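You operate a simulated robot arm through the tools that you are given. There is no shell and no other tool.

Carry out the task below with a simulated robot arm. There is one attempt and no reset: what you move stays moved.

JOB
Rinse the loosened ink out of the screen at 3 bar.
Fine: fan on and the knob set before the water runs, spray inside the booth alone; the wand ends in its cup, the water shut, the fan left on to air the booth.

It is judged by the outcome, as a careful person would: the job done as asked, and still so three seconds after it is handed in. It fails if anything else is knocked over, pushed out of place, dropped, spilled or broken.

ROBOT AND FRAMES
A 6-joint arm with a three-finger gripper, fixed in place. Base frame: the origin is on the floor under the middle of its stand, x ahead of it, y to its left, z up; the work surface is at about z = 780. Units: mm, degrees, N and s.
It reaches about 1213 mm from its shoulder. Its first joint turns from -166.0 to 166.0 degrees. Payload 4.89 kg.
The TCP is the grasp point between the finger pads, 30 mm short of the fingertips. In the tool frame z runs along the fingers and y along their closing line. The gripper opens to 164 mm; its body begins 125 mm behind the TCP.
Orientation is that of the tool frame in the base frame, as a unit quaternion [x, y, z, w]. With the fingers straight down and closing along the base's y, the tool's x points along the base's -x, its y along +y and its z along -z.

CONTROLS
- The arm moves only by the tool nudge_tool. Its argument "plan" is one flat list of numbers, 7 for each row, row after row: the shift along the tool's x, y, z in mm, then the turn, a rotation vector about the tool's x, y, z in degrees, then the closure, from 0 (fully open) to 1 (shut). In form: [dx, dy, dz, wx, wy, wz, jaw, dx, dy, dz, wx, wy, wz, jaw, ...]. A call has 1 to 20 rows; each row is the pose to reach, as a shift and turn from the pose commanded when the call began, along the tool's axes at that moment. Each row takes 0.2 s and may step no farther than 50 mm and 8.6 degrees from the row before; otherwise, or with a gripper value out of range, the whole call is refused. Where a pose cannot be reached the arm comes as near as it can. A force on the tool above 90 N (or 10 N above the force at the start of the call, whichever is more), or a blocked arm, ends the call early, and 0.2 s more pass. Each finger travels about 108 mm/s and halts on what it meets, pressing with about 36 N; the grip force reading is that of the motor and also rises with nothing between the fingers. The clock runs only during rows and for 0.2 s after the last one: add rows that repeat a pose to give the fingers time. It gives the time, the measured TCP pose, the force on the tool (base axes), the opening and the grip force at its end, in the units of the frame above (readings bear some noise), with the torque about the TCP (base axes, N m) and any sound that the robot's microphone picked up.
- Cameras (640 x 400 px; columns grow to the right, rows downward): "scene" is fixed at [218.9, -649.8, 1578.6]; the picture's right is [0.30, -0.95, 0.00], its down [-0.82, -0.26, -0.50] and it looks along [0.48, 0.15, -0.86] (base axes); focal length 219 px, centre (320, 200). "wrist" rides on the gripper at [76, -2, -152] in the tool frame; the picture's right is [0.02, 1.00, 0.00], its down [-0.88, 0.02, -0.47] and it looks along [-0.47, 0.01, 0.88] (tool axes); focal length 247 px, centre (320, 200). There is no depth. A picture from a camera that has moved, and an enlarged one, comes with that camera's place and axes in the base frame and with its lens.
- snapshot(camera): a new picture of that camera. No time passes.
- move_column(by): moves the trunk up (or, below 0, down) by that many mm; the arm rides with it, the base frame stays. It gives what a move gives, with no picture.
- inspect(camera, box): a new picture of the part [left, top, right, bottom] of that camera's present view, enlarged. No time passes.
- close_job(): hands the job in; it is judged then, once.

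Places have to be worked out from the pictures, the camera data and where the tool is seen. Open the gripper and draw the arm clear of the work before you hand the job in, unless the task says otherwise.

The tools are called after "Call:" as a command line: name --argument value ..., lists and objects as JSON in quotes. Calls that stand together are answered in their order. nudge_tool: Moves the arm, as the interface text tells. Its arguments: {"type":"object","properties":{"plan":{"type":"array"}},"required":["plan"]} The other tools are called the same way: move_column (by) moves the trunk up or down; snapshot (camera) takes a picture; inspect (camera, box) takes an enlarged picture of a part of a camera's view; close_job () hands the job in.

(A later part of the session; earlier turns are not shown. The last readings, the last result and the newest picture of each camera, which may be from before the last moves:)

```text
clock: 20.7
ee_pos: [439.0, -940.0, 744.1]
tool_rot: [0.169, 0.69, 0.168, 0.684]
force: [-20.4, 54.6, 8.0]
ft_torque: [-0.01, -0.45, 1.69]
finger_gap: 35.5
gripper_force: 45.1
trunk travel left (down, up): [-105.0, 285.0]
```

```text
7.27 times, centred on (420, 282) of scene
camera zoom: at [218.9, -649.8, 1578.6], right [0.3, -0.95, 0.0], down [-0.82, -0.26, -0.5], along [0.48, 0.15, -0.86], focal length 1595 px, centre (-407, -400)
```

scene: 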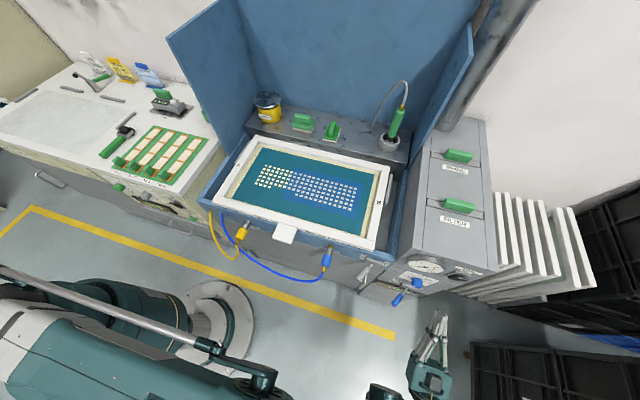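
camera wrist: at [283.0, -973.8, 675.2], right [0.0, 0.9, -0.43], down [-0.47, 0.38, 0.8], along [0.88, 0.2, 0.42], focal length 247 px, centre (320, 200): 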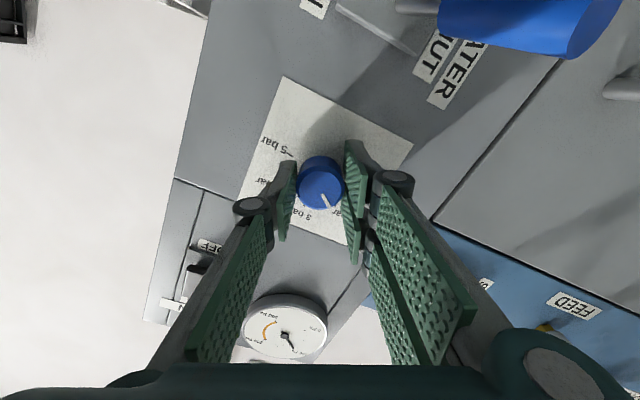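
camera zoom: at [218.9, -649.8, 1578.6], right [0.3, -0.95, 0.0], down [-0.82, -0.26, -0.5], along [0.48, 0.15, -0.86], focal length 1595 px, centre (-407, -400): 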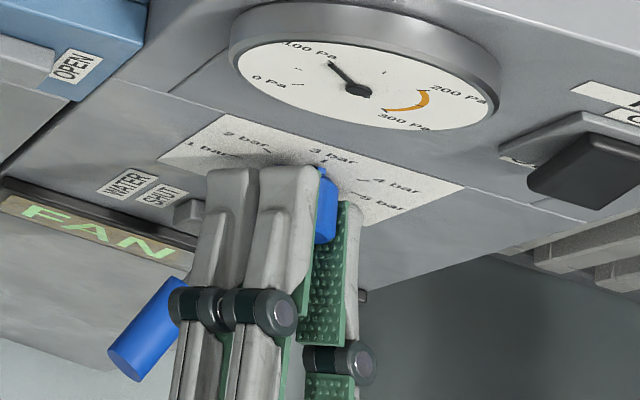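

The knob turned the full 100° and its tab now points at the 3 bar mark; there is about 55 N of side load in the grip. I'll release, back off straight, and read the knob.

Call:
nudge_tool --plan '[0, 0, 0, 0, 0, 0, 0.75, 0, 0, 0, 0, 0, 0, 0.6, 0, 0, 0, 0, 0, 0, 0.6, 0, 0, -30, 0, 0, 0, 0.6, 0, 0, -65, 0, 0, 0, 0.6, 0, 0, -100, 0, 0, 0, 0.6]'

Call:
snapshot --camera "wrist"

Call:
inspect --camera "wrist" --box '[240, 60, 400, 220]'

Call:
inspect --camera "scene" --box '[390, 255, 450, 310]'

```text
clock: 22.1
ee_pos: [339.3, -945.4, 741.5]
tool_rot: [0.168, 0.69, 0.168, 0.683]
force: [0.7, 0.1, 0.3]
ft_torque: [0.0, -0.03, 0.04]
finger_gap: 65.7
gripper_force: 0.0
trunk travel left (down, up): [-105.0, 285.0]
```

```text
taken
camera wrist: at [185.5, -910.7, 673.6], right [0.0, 0.9, 0.44], down [-0.47, -0.39, 0.79], along [0.89, -0.21, 0.42], focal length 247 px, centre (320, 200)
```

wrist: 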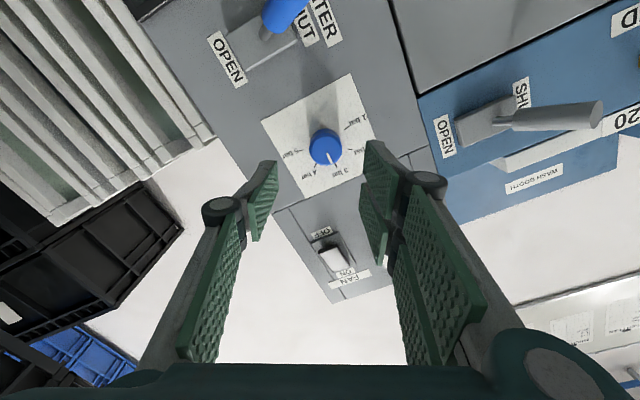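

```text
2.50 times, centred on (320, 140) of wrist
camera zoom: at [185.5, -910.7, 673.6], right [0.0, 0.9, 0.44], down [-0.47, -0.39, 0.79], along [0.89, -0.21, 0.42], focal length 617 px, centre (320, 350)
```

zoom: 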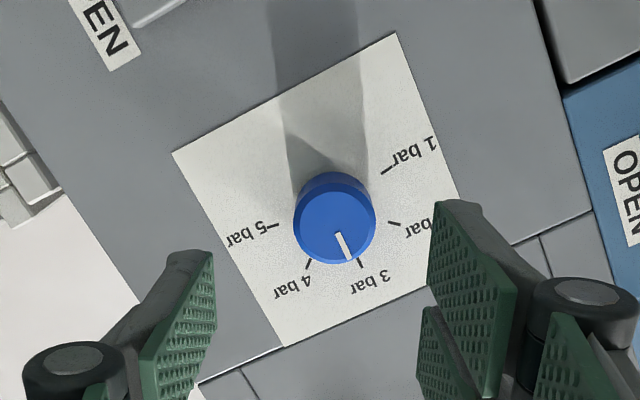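

```text
7.27 times, centred on (420, 282) of scene
camera zoom: at [218.9, -649.8, 1578.6], right [0.3, -0.95, 0.0], down [-0.82, -0.26, -0.5], along [0.48, 0.15, -0.86], focal length 1595 px, centre (-407, -400)
```

zoom: 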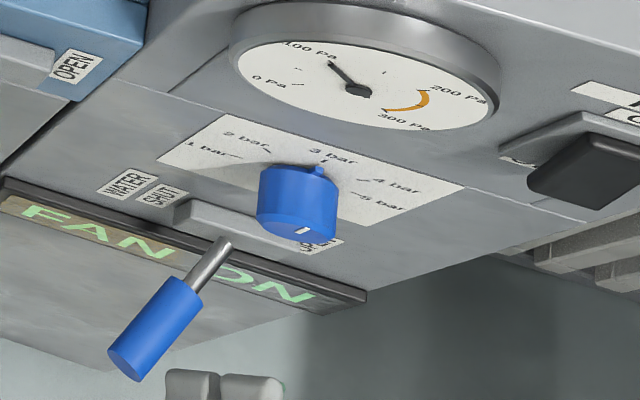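

The mark now sits at the 3 bar tick, within a few degrees. I'll zoom in closer to verify.

Call:
inspect --camera "scene" --box '[402, 266, 432, 286]'

Call:
inspect --camera "wrist" --box '[290, 110, 360, 180]'

```text
16.00 times, centred on (417, 276) of scene
camera zoom: at [218.9, -649.8, 1578.6], right [0.3, -0.95, 0.0], down [-0.82, -0.26, -0.5], along [0.48, 0.15, -0.86], focal length 3509 px, centre (-1232, -1016)
```

zoom: 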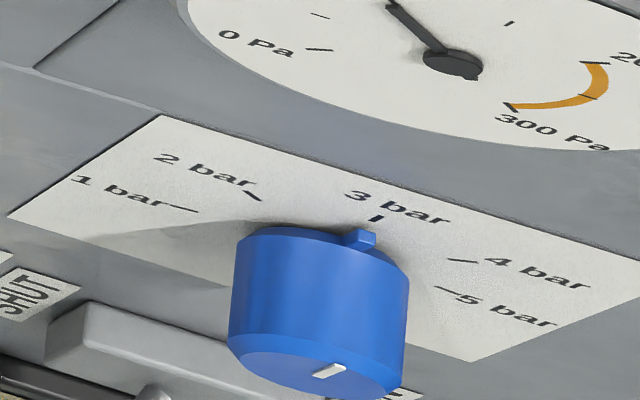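

```text
5.71 times, centred on (325, 145) of wrist
camera zoom: at [185.5, -910.7, 673.6], right [0.0, 0.9, 0.44], down [-0.47, -0.39, 0.79], along [0.89, -0.21, 0.42], focal length 1411 px, centre (291, 514)
```

zoom: 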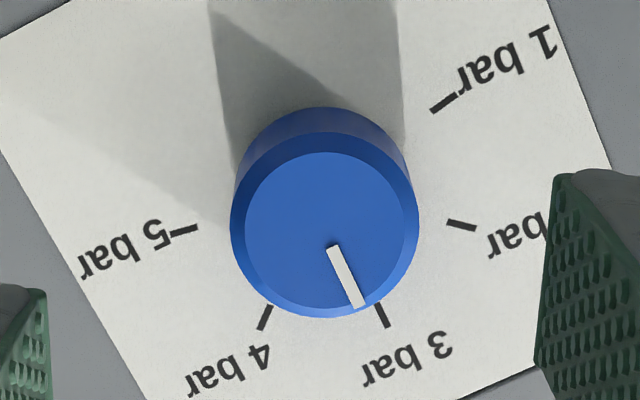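

From this view the mark is within about 4° of the 3 bar tick. I'll roll level, shut the fingers and shift to y≈−870, left of the WATER lever, which also gives an upright check on the knob.

Call:
nudge_tool --plan '[0, 0, -5, 0, 0, -7, 0.6, 0, 0, -9, 0, 0, -14, 0.6, 0, 0, -9, 0, 0, -21, 0.6, 0, 0, -9, 0, 0, -27.5, 0.6]'

Call:
inspect --camera "wrist" --box '[280, 100, 370, 190]'

Call:
snapshot --camera "wrist"

```text
clock: 23.1
ee_pos: [328.6, -943.9, 742.5]
tool_rot: [0.0, 0.71, -0.001, 0.704]
force: [-0.6, -0.4, 0.0]
ft_torque: [0.01, 0.0, 0.03]
finger_gap: 65.6
gripper_force: 0.1
trunk travel left (down, up): [-105.0, 285.0]
```

```text
4.44 times, centred on (325, 145) of wrist
camera zoom: at [174.9, -944.6, 667.2], right [0.0, 1.0, -0.02], down [-0.47, 0.02, 0.89], along [0.89, 0.01, 0.47], focal length 1098 px, centre (298, 444)
```

zoom: 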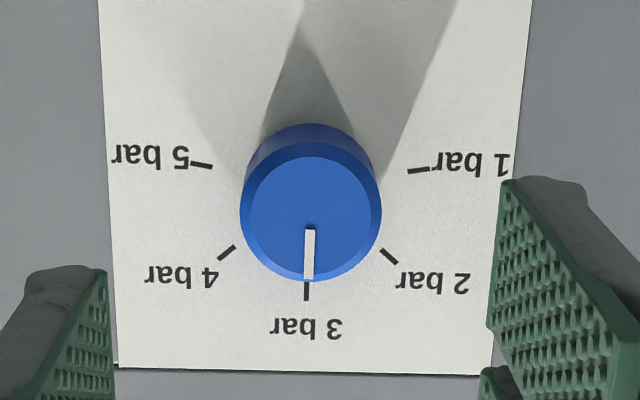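

```text
taken
camera wrist: at [174.9, -944.6, 667.2], right [0.0, 1.0, -0.02], down [-0.47, 0.02, 0.89], along [0.89, 0.01, 0.47], focal length 247 px, centre (320, 200)
```

wrist: 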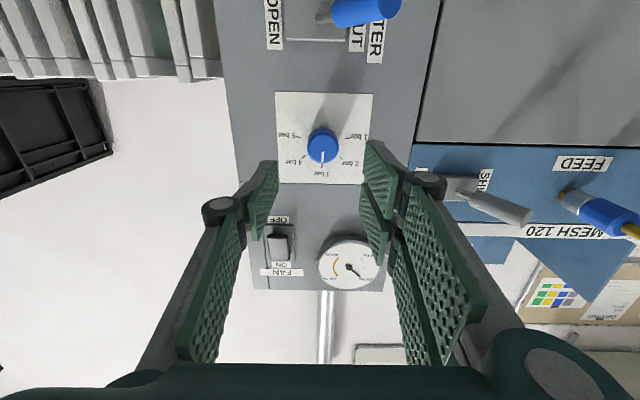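

The mark points exactly at 3 bar. Now I'll close the fingers, slide left to y≈−855, descend to lever height (z≈634), and check the view before pushing the WATER lever.

Call:
nudge_tool --plan '[0, 30, 0, 0, 0, 0, 0.8, 0, 60, 0, 0, 0, 0, 1, 0, 89, 0, 0, 0, 0, 1, 36, 89, 0, 0, 0, 0, 1, 72, 89, 0, 0, 0, 0, 1, 108, 89, 0, 0, 0, 0, 1, 108, 89, 20, 0, 0, 0, 1]'

Call:
snapshot --camera "wrist"

Call:
inspect --camera "scene" --box '[350, 255, 450, 335]'

```text
clock: 24.7
ee_pos: [346.4, -852.8, 635.0]
tool_rot: [0.0, 0.71, 0.0, 0.704]
force: [-0.9, 0.1, 0.7]
ft_torque: [0.01, 0.09, -0.02]
finger_gap: 0.0
gripper_force: 36.0
trunk travel left (down, up): [-105.0, 285.0]
```

```text
taken
camera wrist: at [193.0, -853.2, 559.0], right [0.0, 1.0, -0.02], down [-0.47, 0.02, 0.89], along [0.89, 0.01, 0.47], focal length 247 px, centre (320, 200)
```

wrist: 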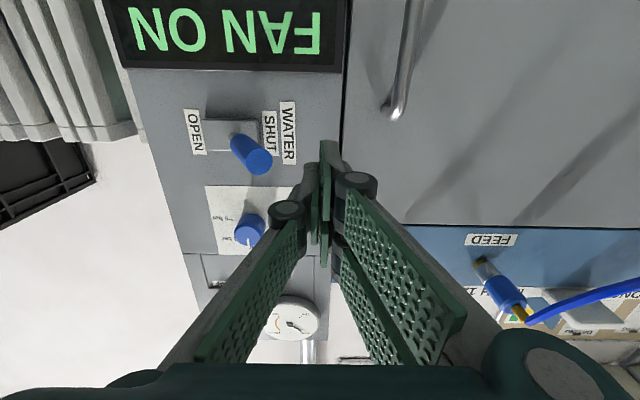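

```text
5.00 times, centred on (400, 295) of scene
camera zoom: at [218.9, -649.8, 1578.6], right [0.3, -0.95, 0.0], down [-0.82, -0.26, -0.5], along [0.48, 0.15, -0.86], focal length 1097 px, centre (-80, -275)
```

zoom: 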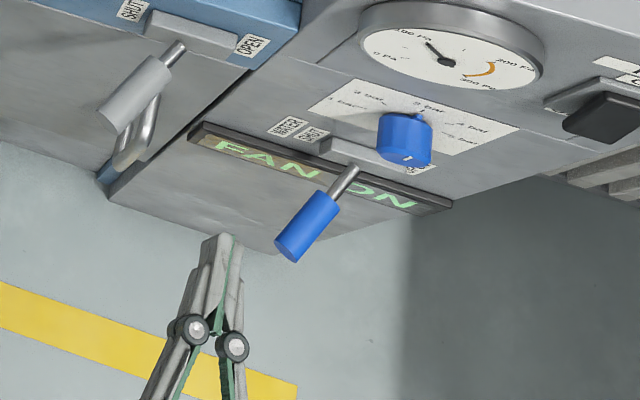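

The lever handle's end is near [380, −901, 637] leaning to SHUT (+y). I'll advance so the closed fingers sit beside it at x≈385, then push toward −y in small steps.

Call:
nudge_tool --plan '[0, 0, 20, 0, 0, 0, 1, 0, 0, 39, 0, 0, 0, 1, 0, -12, 39, 0, 0, 0, 1, 0, -24, 39, 0, 0, 0, 1, 0, -36, 39, 0, 0, 0, 1, 0, -48, 39, 0, 0, 0, 1, 0, -58, 39, 0, 0, 0, 1]'

Call:
snapshot --camera "wrist"

Call:
inspect --camera "scene" --box '[350, 255, 450, 335]'

```text
clock: 26.3
ee_pos: [386.5, -913.8, 636.0]
tool_rot: [0.001, 0.711, -0.001, 0.703]
force: [0.6, -0.6, 0.2]
ft_torque: [-0.01, 0.04, -0.03]
finger_gap: 0.1
gripper_force: 35.9
trunk travel left (down, up): [-105.0, 285.0]
```

```text
taken
camera wrist: at [232.3, -914.4, 560.9], right [0.0, 1.0, -0.02], down [-0.47, 0.02, 0.89], along [0.89, 0.01, 0.46], focal length 247 px, centre (320, 200)
```

wrist: 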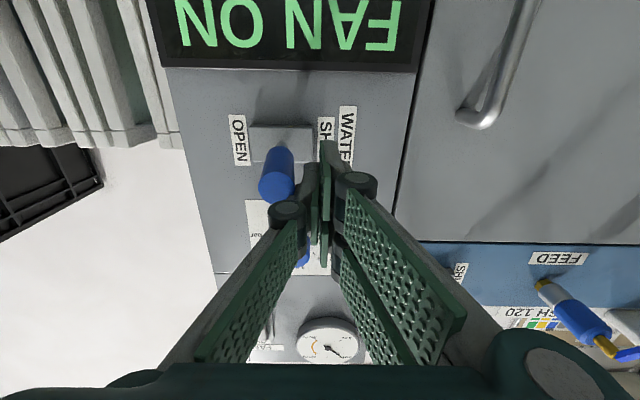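

```text
5.00 times, centred on (400, 295) of scene
camera zoom: at [218.9, -649.8, 1578.6], right [0.3, -0.95, 0.0], down [-0.82, -0.26, -0.5], along [0.48, 0.15, -0.86], focal length 1097 px, centre (-80, -275)
```

zoom: 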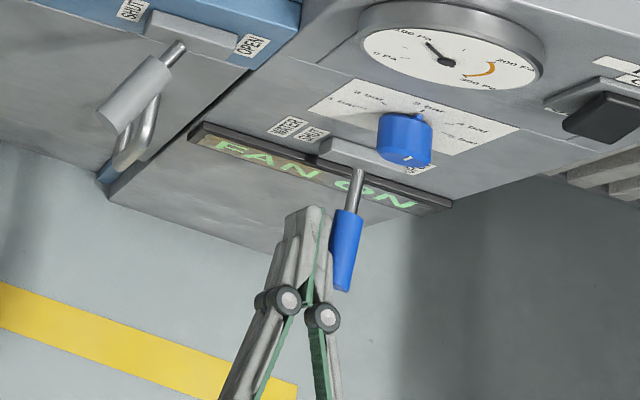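

The lever follows with almost no force and is now about upright. The fan is on and the knob is at 3 bar, so I'll push it on to OPEN.

Call:
nudge_tool --plan '[0, -10, 0, 0, 0, 0, 1, 0, -20, 0, 0, 0, 0, 1, 0, -28, 0, 0, 0, 0, 1, 0, -36, 0, 0, 0, 0, 1]'

Call:
snapshot --camera "wrist"

Call:
snapshot --camera "scene"

Call:
inspect --camera "scene" --box '[350, 255, 450, 335]'

```text
clock: 27.3
ee_pos: [385.8, -946.1, 636.3]
tool_rot: [0.002, 0.711, -0.002, 0.703]
force: [-0.3, -0.1, -0.3]
ft_torque: [0.03, 0.03, 0.03]
finger_gap: 0.0
gripper_force: 36.3
trunk travel left (down, up): [-105.0, 285.0]
```

```text
taken
camera wrist: at [232.2, -946.6, 562.2], right [0.0, 1.0, -0.02], down [-0.46, 0.02, 0.89], along [0.89, 0.01, 0.46], focal length 247 px, centre (320, 200)
```

wrist: 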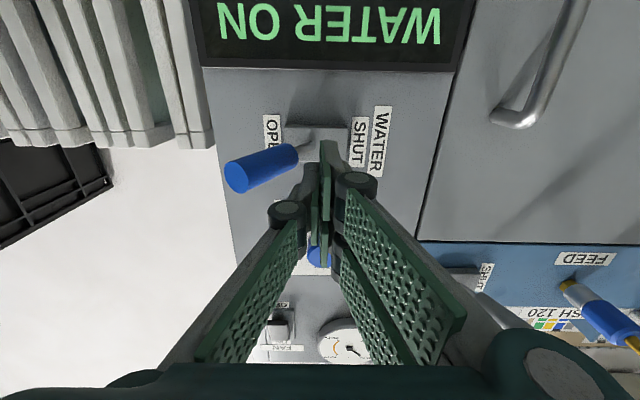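

```text
taken
```

scene: 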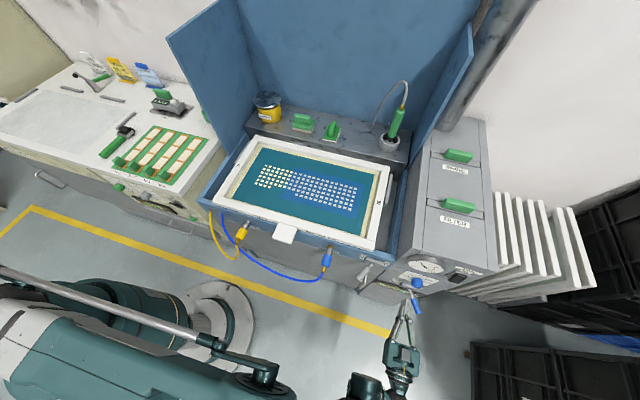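

```text
5.00 times, centred on (400, 295) of scene
camera zoom: at [218.9, -649.8, 1578.6], right [0.3, -0.95, 0.0], down [-0.82, -0.26, -0.5], along [0.48, 0.15, -0.86], focal length 1097 px, centre (-80, -275)
```

zoom: 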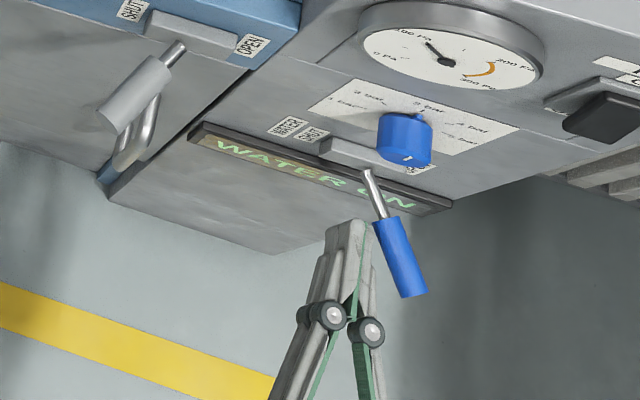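

The display reads WATER ON and the lever has snapped to OPEN, with the wand still in its cup inside the booth. I'll back away, then rise in front of the booth toward the wand.

Call:
nudge_tool --plan '[0, 6, -40, 0, 0, 0, 1, 0, 6, -80, 0, 0, 0, 1, 0, 6, -110, 0, 0, 0, 1, -40, 26, -110, 0, 0, 0, 1, -80, 54, -110, 0, 0, 0, 1, -120, 80, -110, 0, 0, 0, 1, -160, 108, -110, 0, 0, 0, 1, -200, 136, -110, 0, 0, 0, 1, -240, 162, -110, 0, 0, 0, 1, -280, 190, -110, 0, 0, 0, 1, -320, 218, -110, 0, 0, 0, 1, -360, 245, -110, 0, 0, 0, 1, -400, 272, -110, 0, 0, 0, 1, -430, 290, -110, 0, 0, 0, 1]'

Call:
snapshot --camera "wrist"

Call:
snapshot --camera "scene"

```text
clock: 30.3
ee_pos: [280.0, -661.0, 1069.2]
tool_rot: [0.001, 0.71, 0.0, 0.704]
force: [0.5, -1.4, -0.6]
ft_torque: [-0.03, -0.21, 0.31]
finger_gap: 0.1
gripper_force: 36.2
trunk travel left (down, up): [-105.0, 285.0]
```

```text
taken
camera wrist: at [126.2, -661.9, 992.8], right [0.0, 1.0, -0.02], down [-0.47, 0.02, 0.89], along [0.89, 0.01, 0.47], focal length 247 px, centre (320, 200)
```

wrist: 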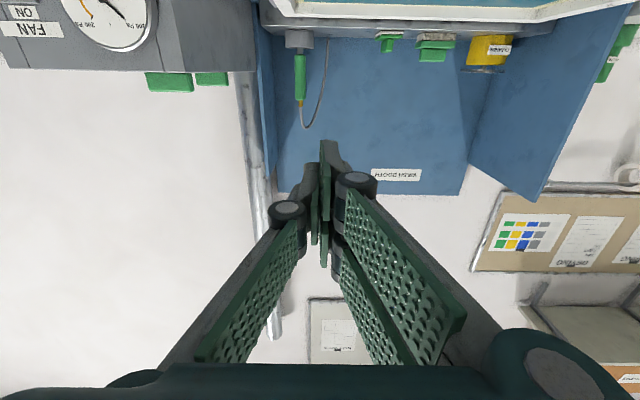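

```text
taken
```

scene: 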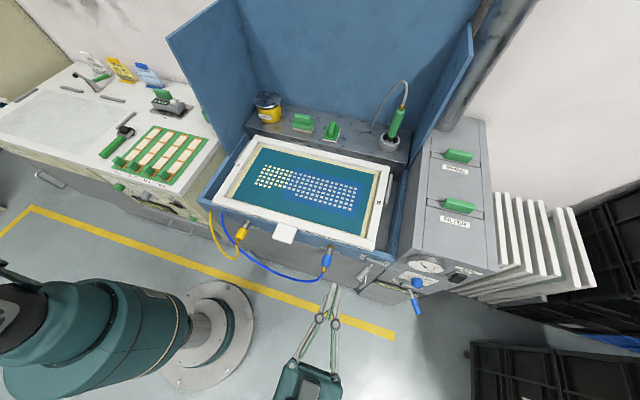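

I'll enlarge the wand in this view to refine its position.

Call:
inspect --camera "wrist" --box '[270, 20, 350, 140]'

Call:
inspect --camera "scene" --box '[370, 75, 430, 155]'

```text
3.33 times, centred on (310, 80) of wrist
camera zoom: at [126.2, -661.9, 992.8], right [0.0, 1.0, -0.02], down [-0.47, 0.02, 0.89], along [0.89, 0.01, 0.47], focal length 823 px, centre (353, 600)
```

zoom: 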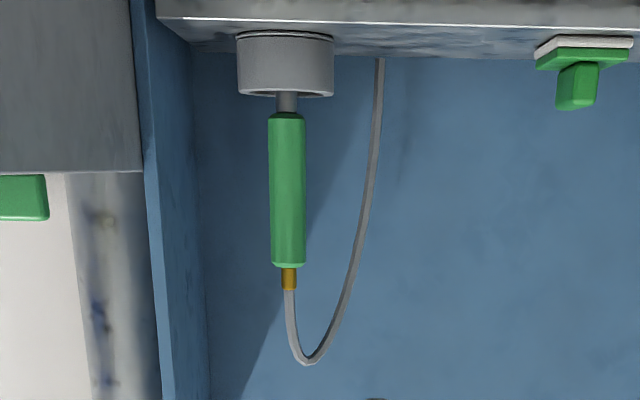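

```text
5.00 times, centred on (400, 115) of scene
camera zoom: at [218.9, -649.8, 1578.6], right [0.3, -0.95, 0.0], down [-0.82, -0.26, -0.5], along [0.48, 0.15, -0.86], focal length 1097 px, centre (-80, 625)
```

zoom: 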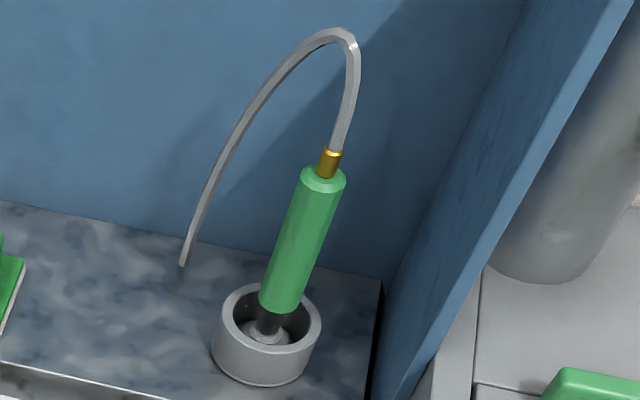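

The wand's handle stands upright at about (932, −721), spanning z 955–1074, about 31 mm thick, with the cup rim at z≈944. I'll enter the booth above the screen with the tool yawed −30° and stop 160 mm short of the wand, fingers open.

Call:
nudge_tool --plan '[0, 0, 40, 6, 0, 0, 1, 0, 0, 80, 12, 0, 0, 1, 0, 0, 120, 18, 0, 0, 1, 0, 0, 160, 24, 0, 0, 1, 0, 4, 200, 30, 0, 0, 1, 4, 6, 240, 30, 0, 0, 0.9, 9, 8, 280, 30, 0, 0, 0.8, 15, 10, 320, 30, 0, 0, 0.7, 22, 12, 360, 30, 0, 0, 0.6, 29, 14, 400, 30, 0, 0, 0.5, 36, 16, 440, 30, 0, 0, 0.5, 43, 18, 480, 30, 0, 0, 0.5, 49, 20, 513, 30, 0, 0, 0.5]'

Call:
snapshot --camera "wrist"

Call:
snapshot --camera "scene"

```text
clock: 33.1
ee_pos: [790.3, -637.6, 1013.3]
tool_rot: [0.183, 0.686, -0.184, 0.68]
force: [-0.3, -1.1, 0.7]
ft_torque: [0.11, 0.13, 0.12]
finger_gap: 81.9
gripper_force: 0.1
trunk travel left (down, up): [-105.0, 285.0]
```

```text
taken
camera wrist: at [656.1, -562.8, 937.4], right [0.5, 0.86, -0.03], down [-0.39, 0.25, 0.88], along [0.77, -0.43, 0.47], focal length 247 px, centre (320, 200)
```

wrist: 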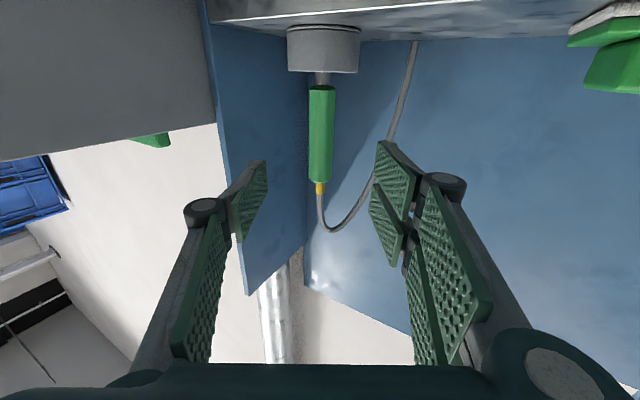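

```text
taken
```

scene: 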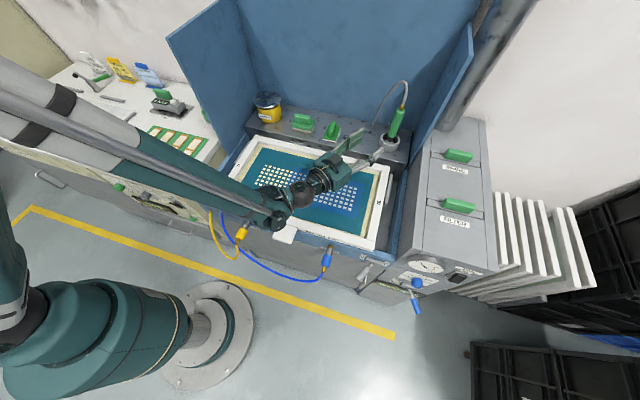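

The tool axis lines up with the handle within about 1 mm sideways and a few mm above its middle; the wand is about 150 mm ahead. I'll narrow to 60 mm and advance 115 mm, then look again.

Call:
nudge_tool --plan '[0, 0, 20, 0, 0, 0, 0.63, 0, 0, 50, 0, 0, 0, 0.63, 0, 0, 85, 0, 0, 0, 0.63, 0, 0, 115, 0, 0, 0, 0.63]'

Call:
snapshot --camera "wrist"

Call:
inspect --camera "scene" --box '[340, 70, 440, 180]'

```text
clock: 34.1
ee_pos: [890.1, -695.1, 1010.4]
tool_rot: [0.183, 0.686, -0.184, 0.68]
force: [-1.2, 0.5, 2.0]
ft_torque: [0.07, 0.19, -0.02]
finger_gap: 60.7
gripper_force: 0.1
trunk travel left (down, up): [-105.0, 285.0]
```

```text
taken
camera wrist: at [756.5, -619.7, 934.1], right [0.5, 0.87, -0.03], down [-0.39, 0.25, 0.88], along [0.77, -0.43, 0.47], focal length 247 px, centre (320, 200)
```

wrist: 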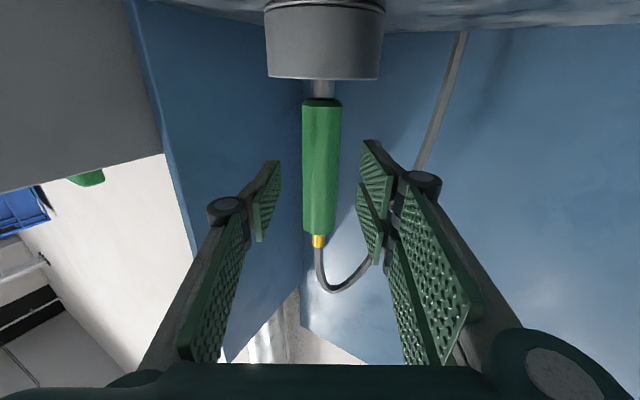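

```text
3.64 times, centred on (390, 125) of scene
camera zoom: at [218.9, -649.8, 1578.6], right [0.3, -0.95, 0.0], down [-0.82, -0.26, -0.5], along [0.48, 0.15, -0.86], focal length 798 px, centre (66, 473)
```

zoom: 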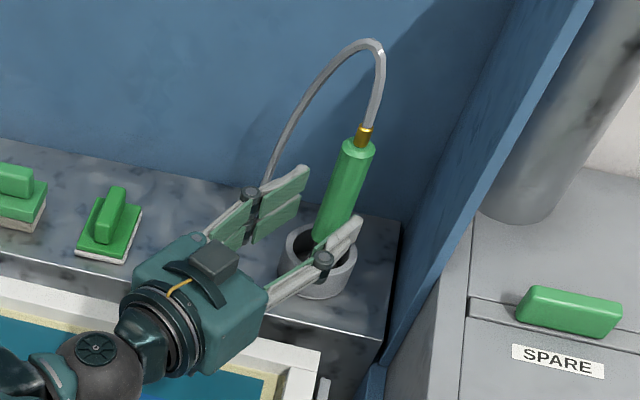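

The handle is centred between the fingers, about 35 mm ahead, with the grip at mid-handle. I'll advance 35 mm and close gently, then check.

Call:
nudge_tool --plan '[0, 0, 18, 0, 0, 0, 0.63, 0, 0, 35, 0, 0, 0, 0.63, 0, 0, 35, 0, 0, 0, 0.7, 0, 0, 35, 0, 0, 0, 0.85, 0, 0, 35, 0, 0, 0, 1, 0, 0, 35, 0, 0, 0, 1]'

Call:
snapshot --camera "wrist"

Call:
inspect --camera "scene" --box '[340, 70, 440, 180]'

```text
clock: 35.5
ee_pos: [922.6, -715.2, 1010.0]
tool_rot: [0.183, 0.686, -0.185, 0.68]
force: [0.2, 0.1, 0.4]
ft_torque: [0.04, 0.02, 0.01]
finger_gap: 30.5
gripper_force: 36.6
trunk travel left (down, up): [-105.0, 285.0]
```

```text
taken
camera wrist: at [788.3, -638.3, 933.8], right [0.5, 0.87, -0.03], down [-0.39, 0.25, 0.88], along [0.77, -0.43, 0.47], focal length 247 px, centre (320, 200)
```

wrist: 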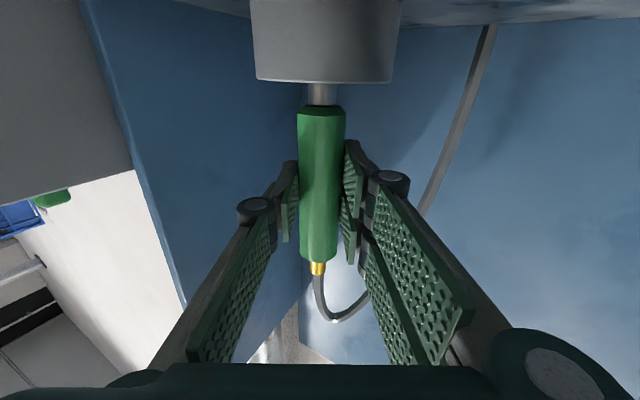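

```text
3.64 times, centred on (390, 125) of scene
camera zoom: at [218.9, -649.8, 1578.6], right [0.3, -0.95, 0.0], down [-0.82, -0.26, -0.5], along [0.48, 0.15, -0.86], focal length 798 px, centre (66, 473)
```

zoom: 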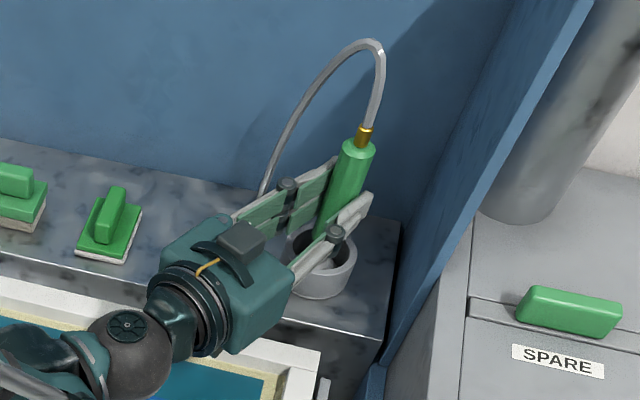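

The grip stopped at 30.5 mm on the handle with no side force. I'll lift straight up 80 mm to clear the cup and check that the wand comes along.

Call:
nudge_tool --plan '[-20, 0, 0, 0, 0, 0, 1, -45, 0, 0, 0, 0, 0, 1, -80, 0, 0, 0, 0, 0, 1]'

Call:
snapshot --camera "wrist"

Call:
inspect --camera "scene" --box '[340, 50, 440, 180]'

```text
clock: 36.3
ee_pos: [924.8, -711.9, 1094.5]
tool_rot: [0.181, 0.687, -0.183, 0.68]
force: [1.5, -0.6, -3.1]
ft_torque: [-0.07, -0.09, 0.05]
finger_gap: 30.7
gripper_force: 36.4
trunk travel left (down, up): [-105.0, 285.0]
```

```text
taken
camera wrist: at [791.2, -636.6, 1018.2], right [0.5, 0.87, -0.03], down [-0.39, 0.25, 0.88], along [0.77, -0.43, 0.47], focal length 247 px, centre (320, 200)
```

wrist: 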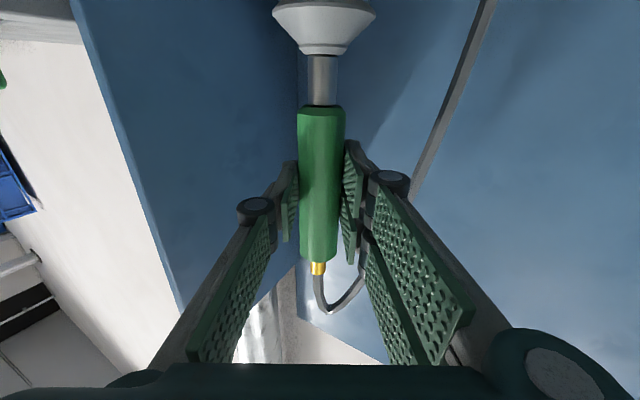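

```text
3.08 times, centred on (390, 115) of scene
camera zoom: at [218.9, -649.8, 1578.6], right [0.3, -0.95, 0.0], down [-0.82, -0.26, -0.5], along [0.48, 0.15, -0.86], focal length 675 px, centre (105, 462)
```

zoom: 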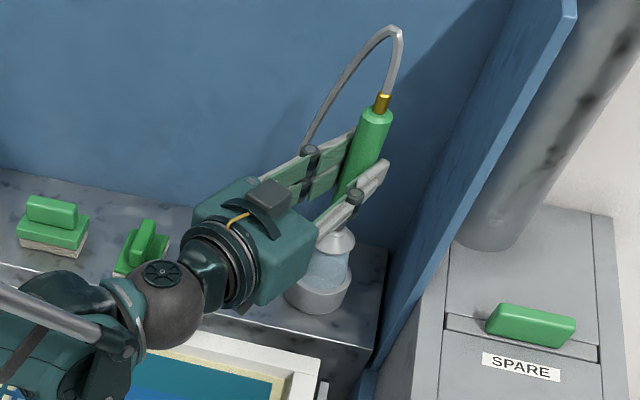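

The wand is up and its shower head is spraying straight down into the cup; the nozzle sits about 112 mm below the grip. I'll carry it level over the near-right corner of the blue patch (about x=740, y=−660) and check the hose and spray.

Call:
nudge_tool --plan '[0, -9, -40, 0, 0, 0, 1, 0, -18, -80, 0, 0, 0, 1, 0, -27, -120, 0, 0, 0, 1, 0, -35, -160, 0, 0, 0, 1, 0, -43.2, -196.8, 0, 0, 0, 1]'

Call:
snapshot --camera "wrist"

Call:
snapshot --camera "scene"

Call:
inspect --camera "scene" --box '[220, 70, 430, 250]'

```text
clock: 37.5
ee_pos: [733.0, -651.6, 1093.1]
tool_rot: [0.182, 0.686, -0.184, 0.68]
force: [1.5, -0.9, -1.8]
ft_torque: [-0.05, -0.07, -0.03]
finger_gap: 30.9
gripper_force: 36.3
trunk travel left (down, up): [-105.0, 285.0]
```

```text
taken
camera wrist: at [599.3, -575.5, 1017.0], right [0.5, 0.87, -0.03], down [-0.39, 0.25, 0.88], along [0.77, -0.43, 0.47], focal length 247 px, centre (320, 200)
```

wrist: 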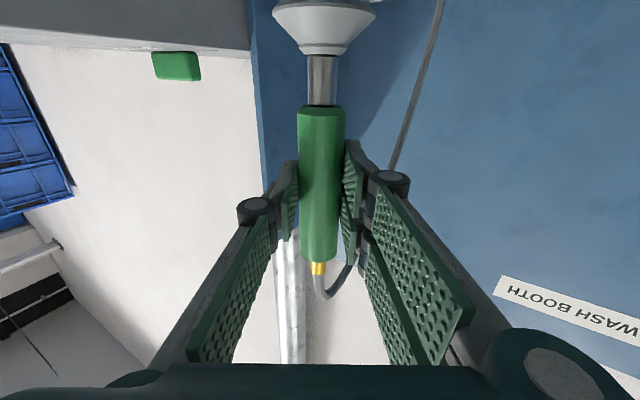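

```text
taken
```

scene: 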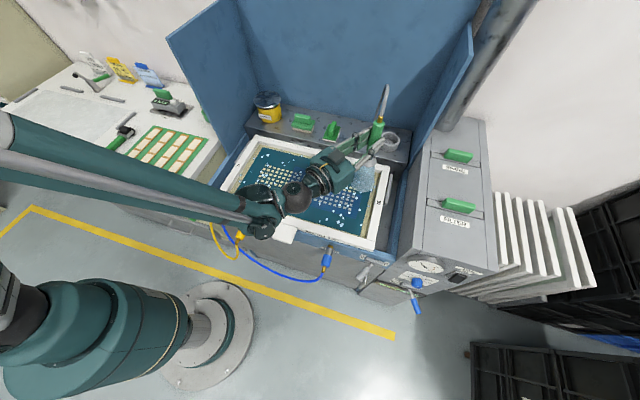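

```text
2.22 times, centred on (325, 160) of scene
camera zoom: at [218.9, -649.8, 1578.6], right [0.3, -0.95, 0.0], down [-0.82, -0.26, -0.5], along [0.48, 0.15, -0.86], focal length 487 px, centre (309, 289)
```

zoom: 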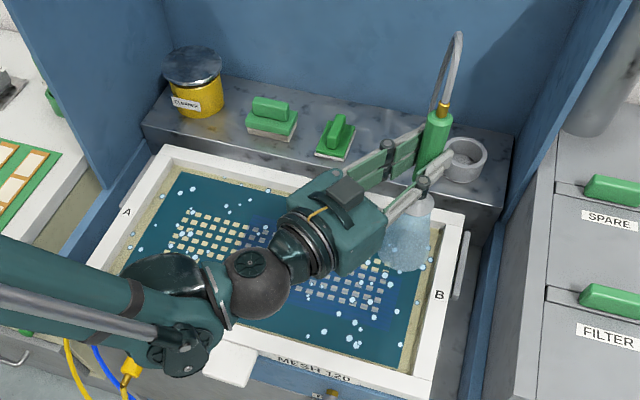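

Spray lands on the screen and the hose pays out with no pull. I'll sweep the back line of the patch (x≈735) from right to left at about 125 mm/s, then step forward.

Call:
nudge_tool --plan '[0, 19.2, -16.8, 0, 0, 0, 1, 0, 40.8, -29.3, 0, 0, 0, 1, 0, 62.5, -41.8, 0, 0, 0, 1, 0, 84.1, -54.3, 0, 0, 0, 1, 0, 105.8, -66.8, 0, 0, 0, 1, 0, 127.4, -79.3, 0, 0, 0, 1, 0, 149.1, -91.8, 0, 0, 0, 1, 0, 170.7, -104.3, 0, 0, 0, 1, 0, 192.4, -116.8, 0, 0, 0, 1, 0, 214, -129.3, 0, 0, 0, 1, 0, 235.7, -141.8, 0, 0, 0, 1, 0, 248.6, -149.3, 0, 0, 0, 1, 0, 235.1, -172.7, 0, 0, 0, 1, 0, 221.1, -197, 0, 0, 0, 1]'

Call:
snapshot --camera "scene"

Call:
inspect --camera "scene" --box '[220, 70, 430, 250]'

```text
clock: 40.5
ee_pos: [673.5, -353.6, 1092.0]
tool_rot: [0.286, 0.654, -0.074, 0.696]
force: [0.5, -1.2, -0.7]
ft_torque: [0.0, -0.01, 0.04]
finger_gap: 30.7
gripper_force: 36.0
out of reach, approached as far as the arm can: row 10, 11, 12
trunk travel left (down, up): [-105.0, 285.0]
```

```text
taken
```

scene: 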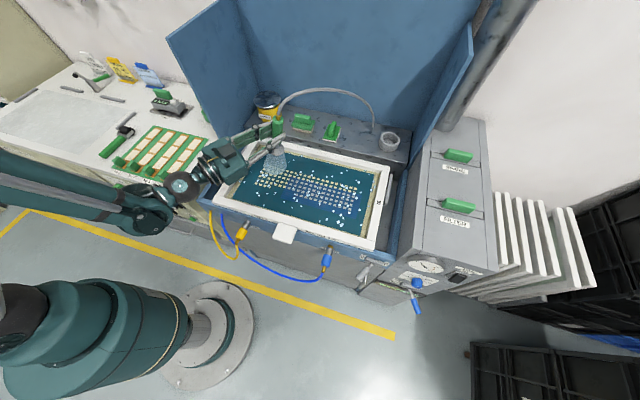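

```text
2.22 times, centred on (325, 160) of scene
camera zoom: at [218.9, -649.8, 1578.6], right [0.3, -0.95, 0.0], down [-0.82, -0.26, -0.5], along [0.48, 0.15, -0.86], focal length 487 px, centre (309, 289)
```

zoom: 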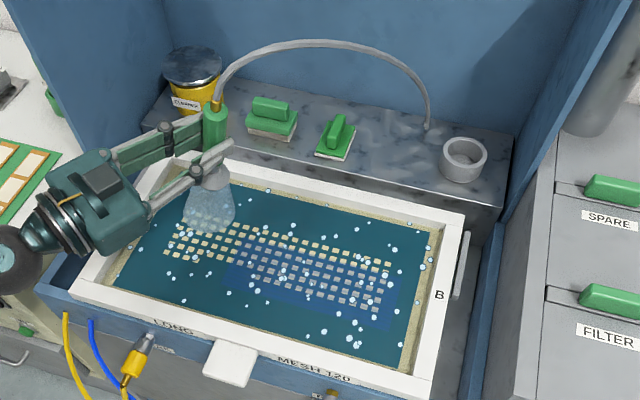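

The spray has cleaned a strip at the back, but a wrist limit made the tool roll about 17° at the left end. I'll look closely at what blue remains and hold still one row to read the true pose.

Call:
nudge_tool --plan '[0, 0, 0, 0, 0, 0, 1]'

Call:
inspect --camera "scene" --box '[230, 130, 400, 250]'

Call:
snapshot --camera "wrist"

```text
clock: 40.9
ee_pos: [671.3, -355.9, 1095.4]
tool_rot: [0.182, 0.686, -0.184, 0.68]
force: [0.8, 0.1, -2.5]
ft_torque: [0.03, 0.03, -0.03]
finger_gap: 30.7
gripper_force: 36.5
trunk travel left (down, up): [-105.0, 285.0]
```

```text
3.33 times, centred on (315, 190) of scene
camera zoom: at [218.9, -649.8, 1578.6], right [0.3, -0.95, 0.0], down [-0.82, -0.26, -0.5], along [0.48, 0.15, -0.86], focal length 731 px, centre (337, 233)
```

zoom: 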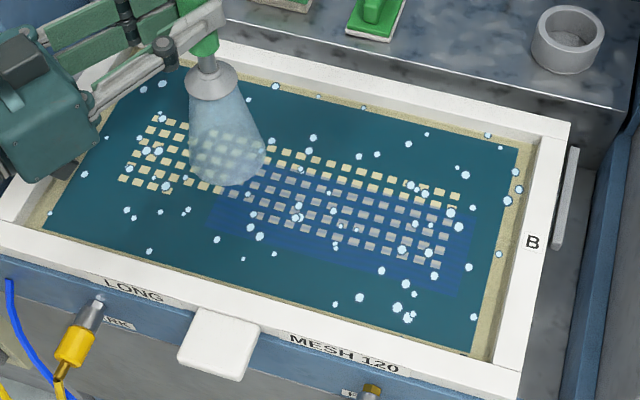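

```text
taken
camera wrist: at [537.3, -281.1, 1019.4], right [0.5, 0.87, -0.03], down [-0.39, 0.25, 0.88], along [0.77, -0.43, 0.47], focal length 247 px, centre (320, 200)
```

wrist: 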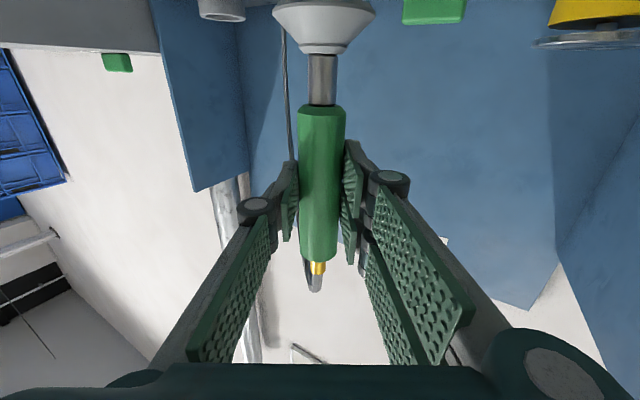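

The arm has settled upright again; the transient came from the wrist passing its singular alignment (tool yaw equal to the arm's bearing). I'll yaw the tool to −15° in place so the rest of the sweep stays on one side of that alignment.

Call:
nudge_tool --plan '[0, 0, 0, -3, 0, 0, 1, 0, 0, 0, -6, 0, 0, 1, 0, 0, 0, -9, 0, 0, 1, 0, 0, 0, -12, 0, 0, 1, 0, 0, 0, -15, 0, 0, 1, 0, 0, 0, -15, 0, 0, 1]'

Call:
inspect --camera "scene" --box '[160, 70, 400, 250]'

```text
clock: 42.3
ee_pos: [671.6, -362.4, 1094.2]
tool_rot: [0.093, 0.704, -0.093, 0.698]
force: [0.5, 0.0, -2.0]
ft_torque: [0.03, 0.05, -0.07]
finger_gap: 30.8
gripper_force: 35.5
trunk travel left (down, up): [-105.0, 285.0]
```

```text
2.22 times, centred on (280, 160) of scene
camera zoom: at [218.9, -649.8, 1578.6], right [0.3, -0.95, 0.0], down [-0.82, -0.26, -0.5], along [0.48, 0.15, -0.86], focal length 487 px, centre (409, 289)
```

zoom: 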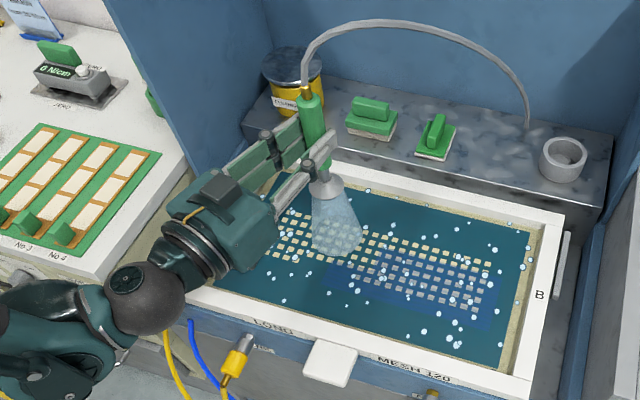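

The wand is upright at yaw −15° with the spray on the patch's left end. I'll sweep right along x≈680 to y≈−690, then step forward to x≈650.

Call:
nudge_tool --plan '[0, -20.6, 5.5, 0, 0, 0, 1, 0, -41.2, 11.1, 0, 0, 0, 1, 0, -61.8, 16.6, 0, 0, 0, 1, 0, -82.4, 22.1, 0, 0, 0, 1, 0, -103, 27.6, 0, 0, 0, 1, 0, -123.6, 33.2, 0, 0, 0, 1, 0, -144.3, 38.7, 0, 0, 0, 1, 0, -164.9, 44.2, 0, 0, 0, 1, 0, -185.5, 49.7, 0, 0, 0, 1, 0, -206.1, 55.3, 0, 0, 0, 1, 0, -226.7, 60.8, 0, 0, 0, 1, 0, -247.3, 66.3, 0, 0, 0, 1, 0, -267.9, 71.8, 0, 0, 0, 1, 0, -288.5, 77.4, 0, 0, 0, 1, 0, -309.1, 82.9, 0, 0, 0, 1, 0, -313, 68, 0, 0, 0, 1, 0, -316.9, 53.9, 0, 0, 0, 1]'

Call:
inspect --camera "scene" --box '[200, 70, 440, 250]'

```text
clock: 45.9
ee_pos: [642.0, -683.0, 1094.2]
tool_rot: [0.092, 0.704, -0.093, 0.698]
force: [0.9, -0.9, -1.7]
ft_torque: [0.02, -0.03, -0.01]
finger_gap: 30.7
gripper_force: 36.6
trunk travel left (down, up): [-105.0, 285.0]
```

```text
2.22 times, centred on (320, 160) of scene
camera zoom: at [218.9, -649.8, 1578.6], right [0.3, -0.95, 0.0], down [-0.82, -0.26, -0.5], along [0.48, 0.15, -0.86], focal length 487 px, centre (320, 289)
```

zoom: 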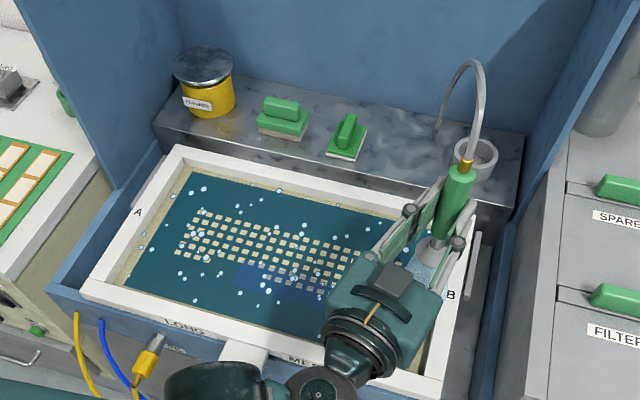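

The middle strip is clean and only a front strip of blue remains. I'll sweep back left along x≈640, then step to x≈610.

Call:
nudge_tool --plan '[0, 18.7, -15.4, 0, 0, 0, 1, 0, 39.9, -21.1, 0, 0, 0, 1, 0, 61.2, -26.8, 0, 0, 0, 1, 0, 82.4, -32.5, 0, 0, 0, 1, 0, 103.7, -38.2, 0, 0, 0, 1, 0, 124.9, -43.9, 0, 0, 0, 1, 0, 146.2, -49.6, 0, 0, 0, 1, 0, 167.4, -55.3, 0, 0, 0, 1, 0, 188.7, -61, 0, 0, 0, 1, 0, 209.9, -66.7, 0, 0, 0, 1, 0, 231.2, -72.4, 0, 0, 0, 1, 0, 252.4, -78.1, 0, 0, 0, 1, 0, 273.7, -83.8, 0, 0, 0, 1, 0, 294.9, -89.5, 0, 0, 0, 1, 0, 316.2, -95.2, 0, 0, 0, 1, 0, 312.3, -109.7, 0, 0, 0, 1, 0, 308.4, -124.1, 0, 0, 0, 1]'

Call:
inspect --camera "scene" --box '[200, 100, 420, 260]'

```text
clock: 49.5
ee_pos: [603.0, -351.4, 1093.5]
tool_rot: [0.092, 0.704, -0.093, 0.698]
force: [-0.2, -0.1, -1.9]
ft_torque: [0.02, -0.05, -0.01]
finger_gap: 30.6
gripper_force: 36.1
trunk travel left (down, up): [-105.0, 285.0]
```

```text
2.50 times, centred on (310, 180) of scene
camera zoom: at [218.9, -649.8, 1578.6], right [0.3, -0.95, 0.0], down [-0.82, -0.26, -0.5], along [0.48, 0.15, -0.86], focal length 548 px, centre (345, 250)
```

zoom: 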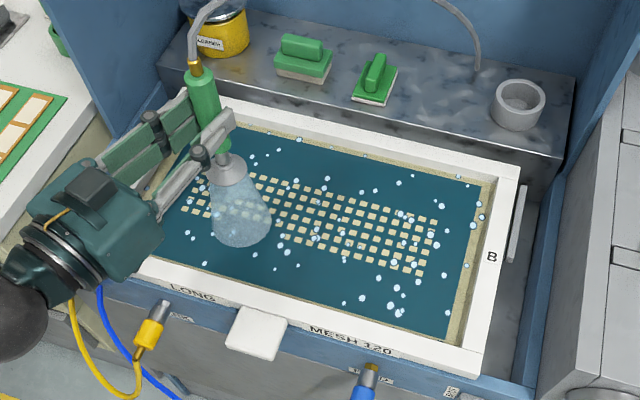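

The blue looks gone, but I'll make one more pass along x≈610 to be sure the patch's front edge (x≈590) is rinsed.

Call:
nudge_tool --plan '[0, -21.3, 5.7, 0, 0, 0, 1, 0, -42.5, 11.4, 0, 0, 0, 1, 0, -63.8, 17.1, 0, 0, 0, 1, 0, -85, 22.8, 0, 0, 0, 1, 0, -106.3, 28.5, 0, 0, 0, 1, 0, -127.5, 34.2, 0, 0, 0, 1, 0, -148.8, 39.9, 0, 0, 0, 1, 0, -170, 45.6, 0, 0, 0, 1, 0, -191.3, 51.3, 0, 0, 0, 1, 0, -212.5, 57, 0, 0, 0, 1, 0, -233.8, 62.7, 0, 0, 0, 1, 0, -255, 68.4, 0, 0, 0, 1, 0, -276.3, 74.1, 0, 0, 0, 1, 0, -297.5, 79.8, 0, 0, 0, 1, 0, -318.8, 85.5, 0, 0, 0, 1]'

Call:
inspect --camera "scene" --box '[220, 120, 420, 260]'

Call:
snapshot --camera "scene"

```text
clock: 52.7
ee_pos: [601.0, -683.5, 1093.3]
tool_rot: [0.093, 0.704, -0.093, 0.698]
force: [0.4, 1.4, -0.5]
ft_torque: [0.01, 0.09, -0.11]
finger_gap: 30.9
gripper_force: 35.7
trunk travel left (down, up): [-105.0, 285.0]
```

```text
2.86 times, centred on (320, 190) of scene
camera zoom: at [218.9, -649.8, 1578.6], right [0.3, -0.95, 0.0], down [-0.82, -0.26, -0.5], along [0.48, 0.15, -0.86], focal length 627 px, centre (320, 229)
```

zoom: 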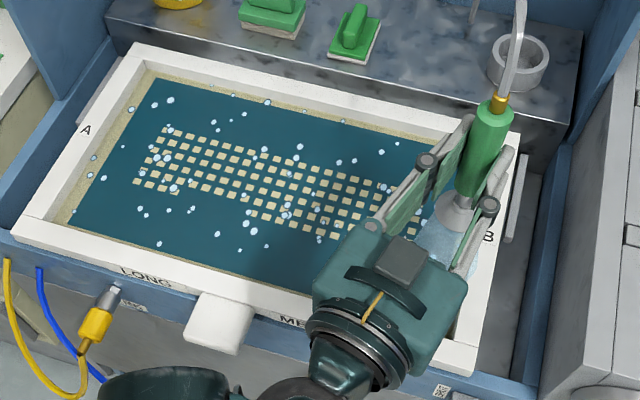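

```text
taken
```

scene: 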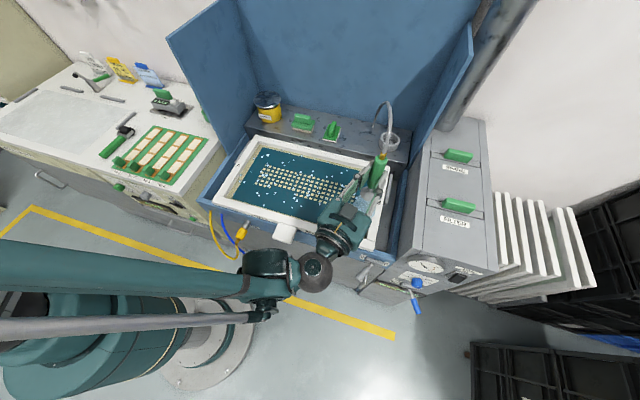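

No blue is left in the visible mesh, and the earlier view showed the right end clean too. I'll carry the wand back above its cup, returning to the same commanded pose and yaw as the lift.

Call:
nudge_tool --plan '[0, 6, 35.4, 0, 0, 0, 1, 0, 12, 71, 2.5, 0, 0, 1, 0, 18, 106, 5, 0, 0, 1, 0, 24, 142, 7.5, 0, 0, 1, 0, 30, 177, 10, 0, 0, 1, 0, 36, 213, 12.5, 0, 0, 1, 0, 42, 248, 15, 0, 0, 1, 0, 48, 284, 15, 0, 0, 1, 0, 53.5, 319, 15, 0, 0, 1, 0, 53.5, 319, 15, 0, 0, 1]'

Call:
snapshot --camera "wrist"

Call:
inspect --camera "scene" --box '[340, 50, 440, 180]'

Call:
inspect --camera "scene" --box '[220, 120, 400, 260]'

```text
clock: 54.9
ee_pos: [924.4, -715.4, 1091.4]
tool_rot: [0.183, 0.686, -0.184, 0.68]
force: [0.6, -1.0, -2.3]
ft_torque: [0.03, 0.0, -0.02]
finger_gap: 30.7
gripper_force: 35.9
trunk travel left (down, up): [-105.0, 285.0]
```

```text
taken
camera wrist: at [790.7, -639.2, 1016.0], right [0.5, 0.87, -0.03], down [-0.39, 0.25, 0.88], along [0.77, -0.43, 0.47], focal length 247 px, centre (320, 200)
```

wrist: 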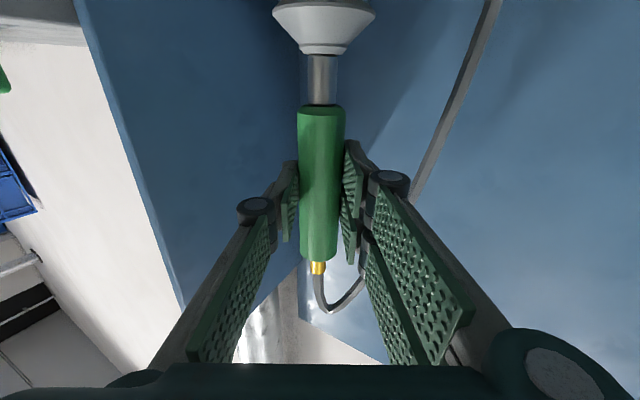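

```text
3.08 times, centred on (390, 115) of scene
camera zoom: at [218.9, -649.8, 1578.6], right [0.3, -0.95, 0.0], down [-0.82, -0.26, -0.5], along [0.48, 0.15, -0.86], focal length 675 px, centre (105, 462)
```

zoom: 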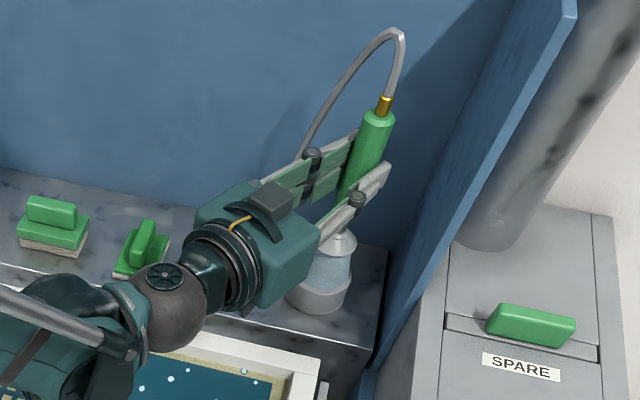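

```text
2.86 times, centred on (310, 190) of scene
camera zoom: at [218.9, -649.8, 1578.6], right [0.3, -0.95, 0.0], down [-0.82, -0.26, -0.5], along [0.48, 0.15, -0.86], focal length 627 px, centre (349, 229)
```

zoom: 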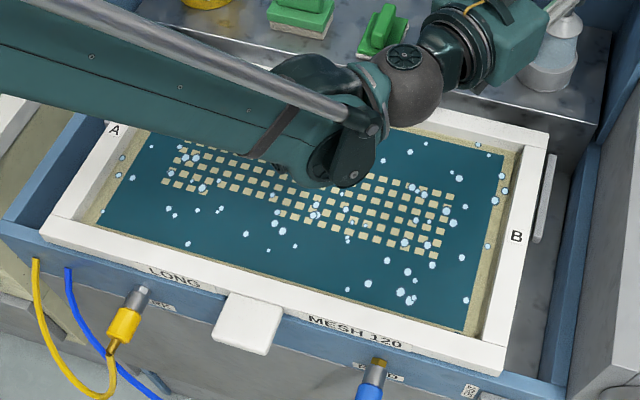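

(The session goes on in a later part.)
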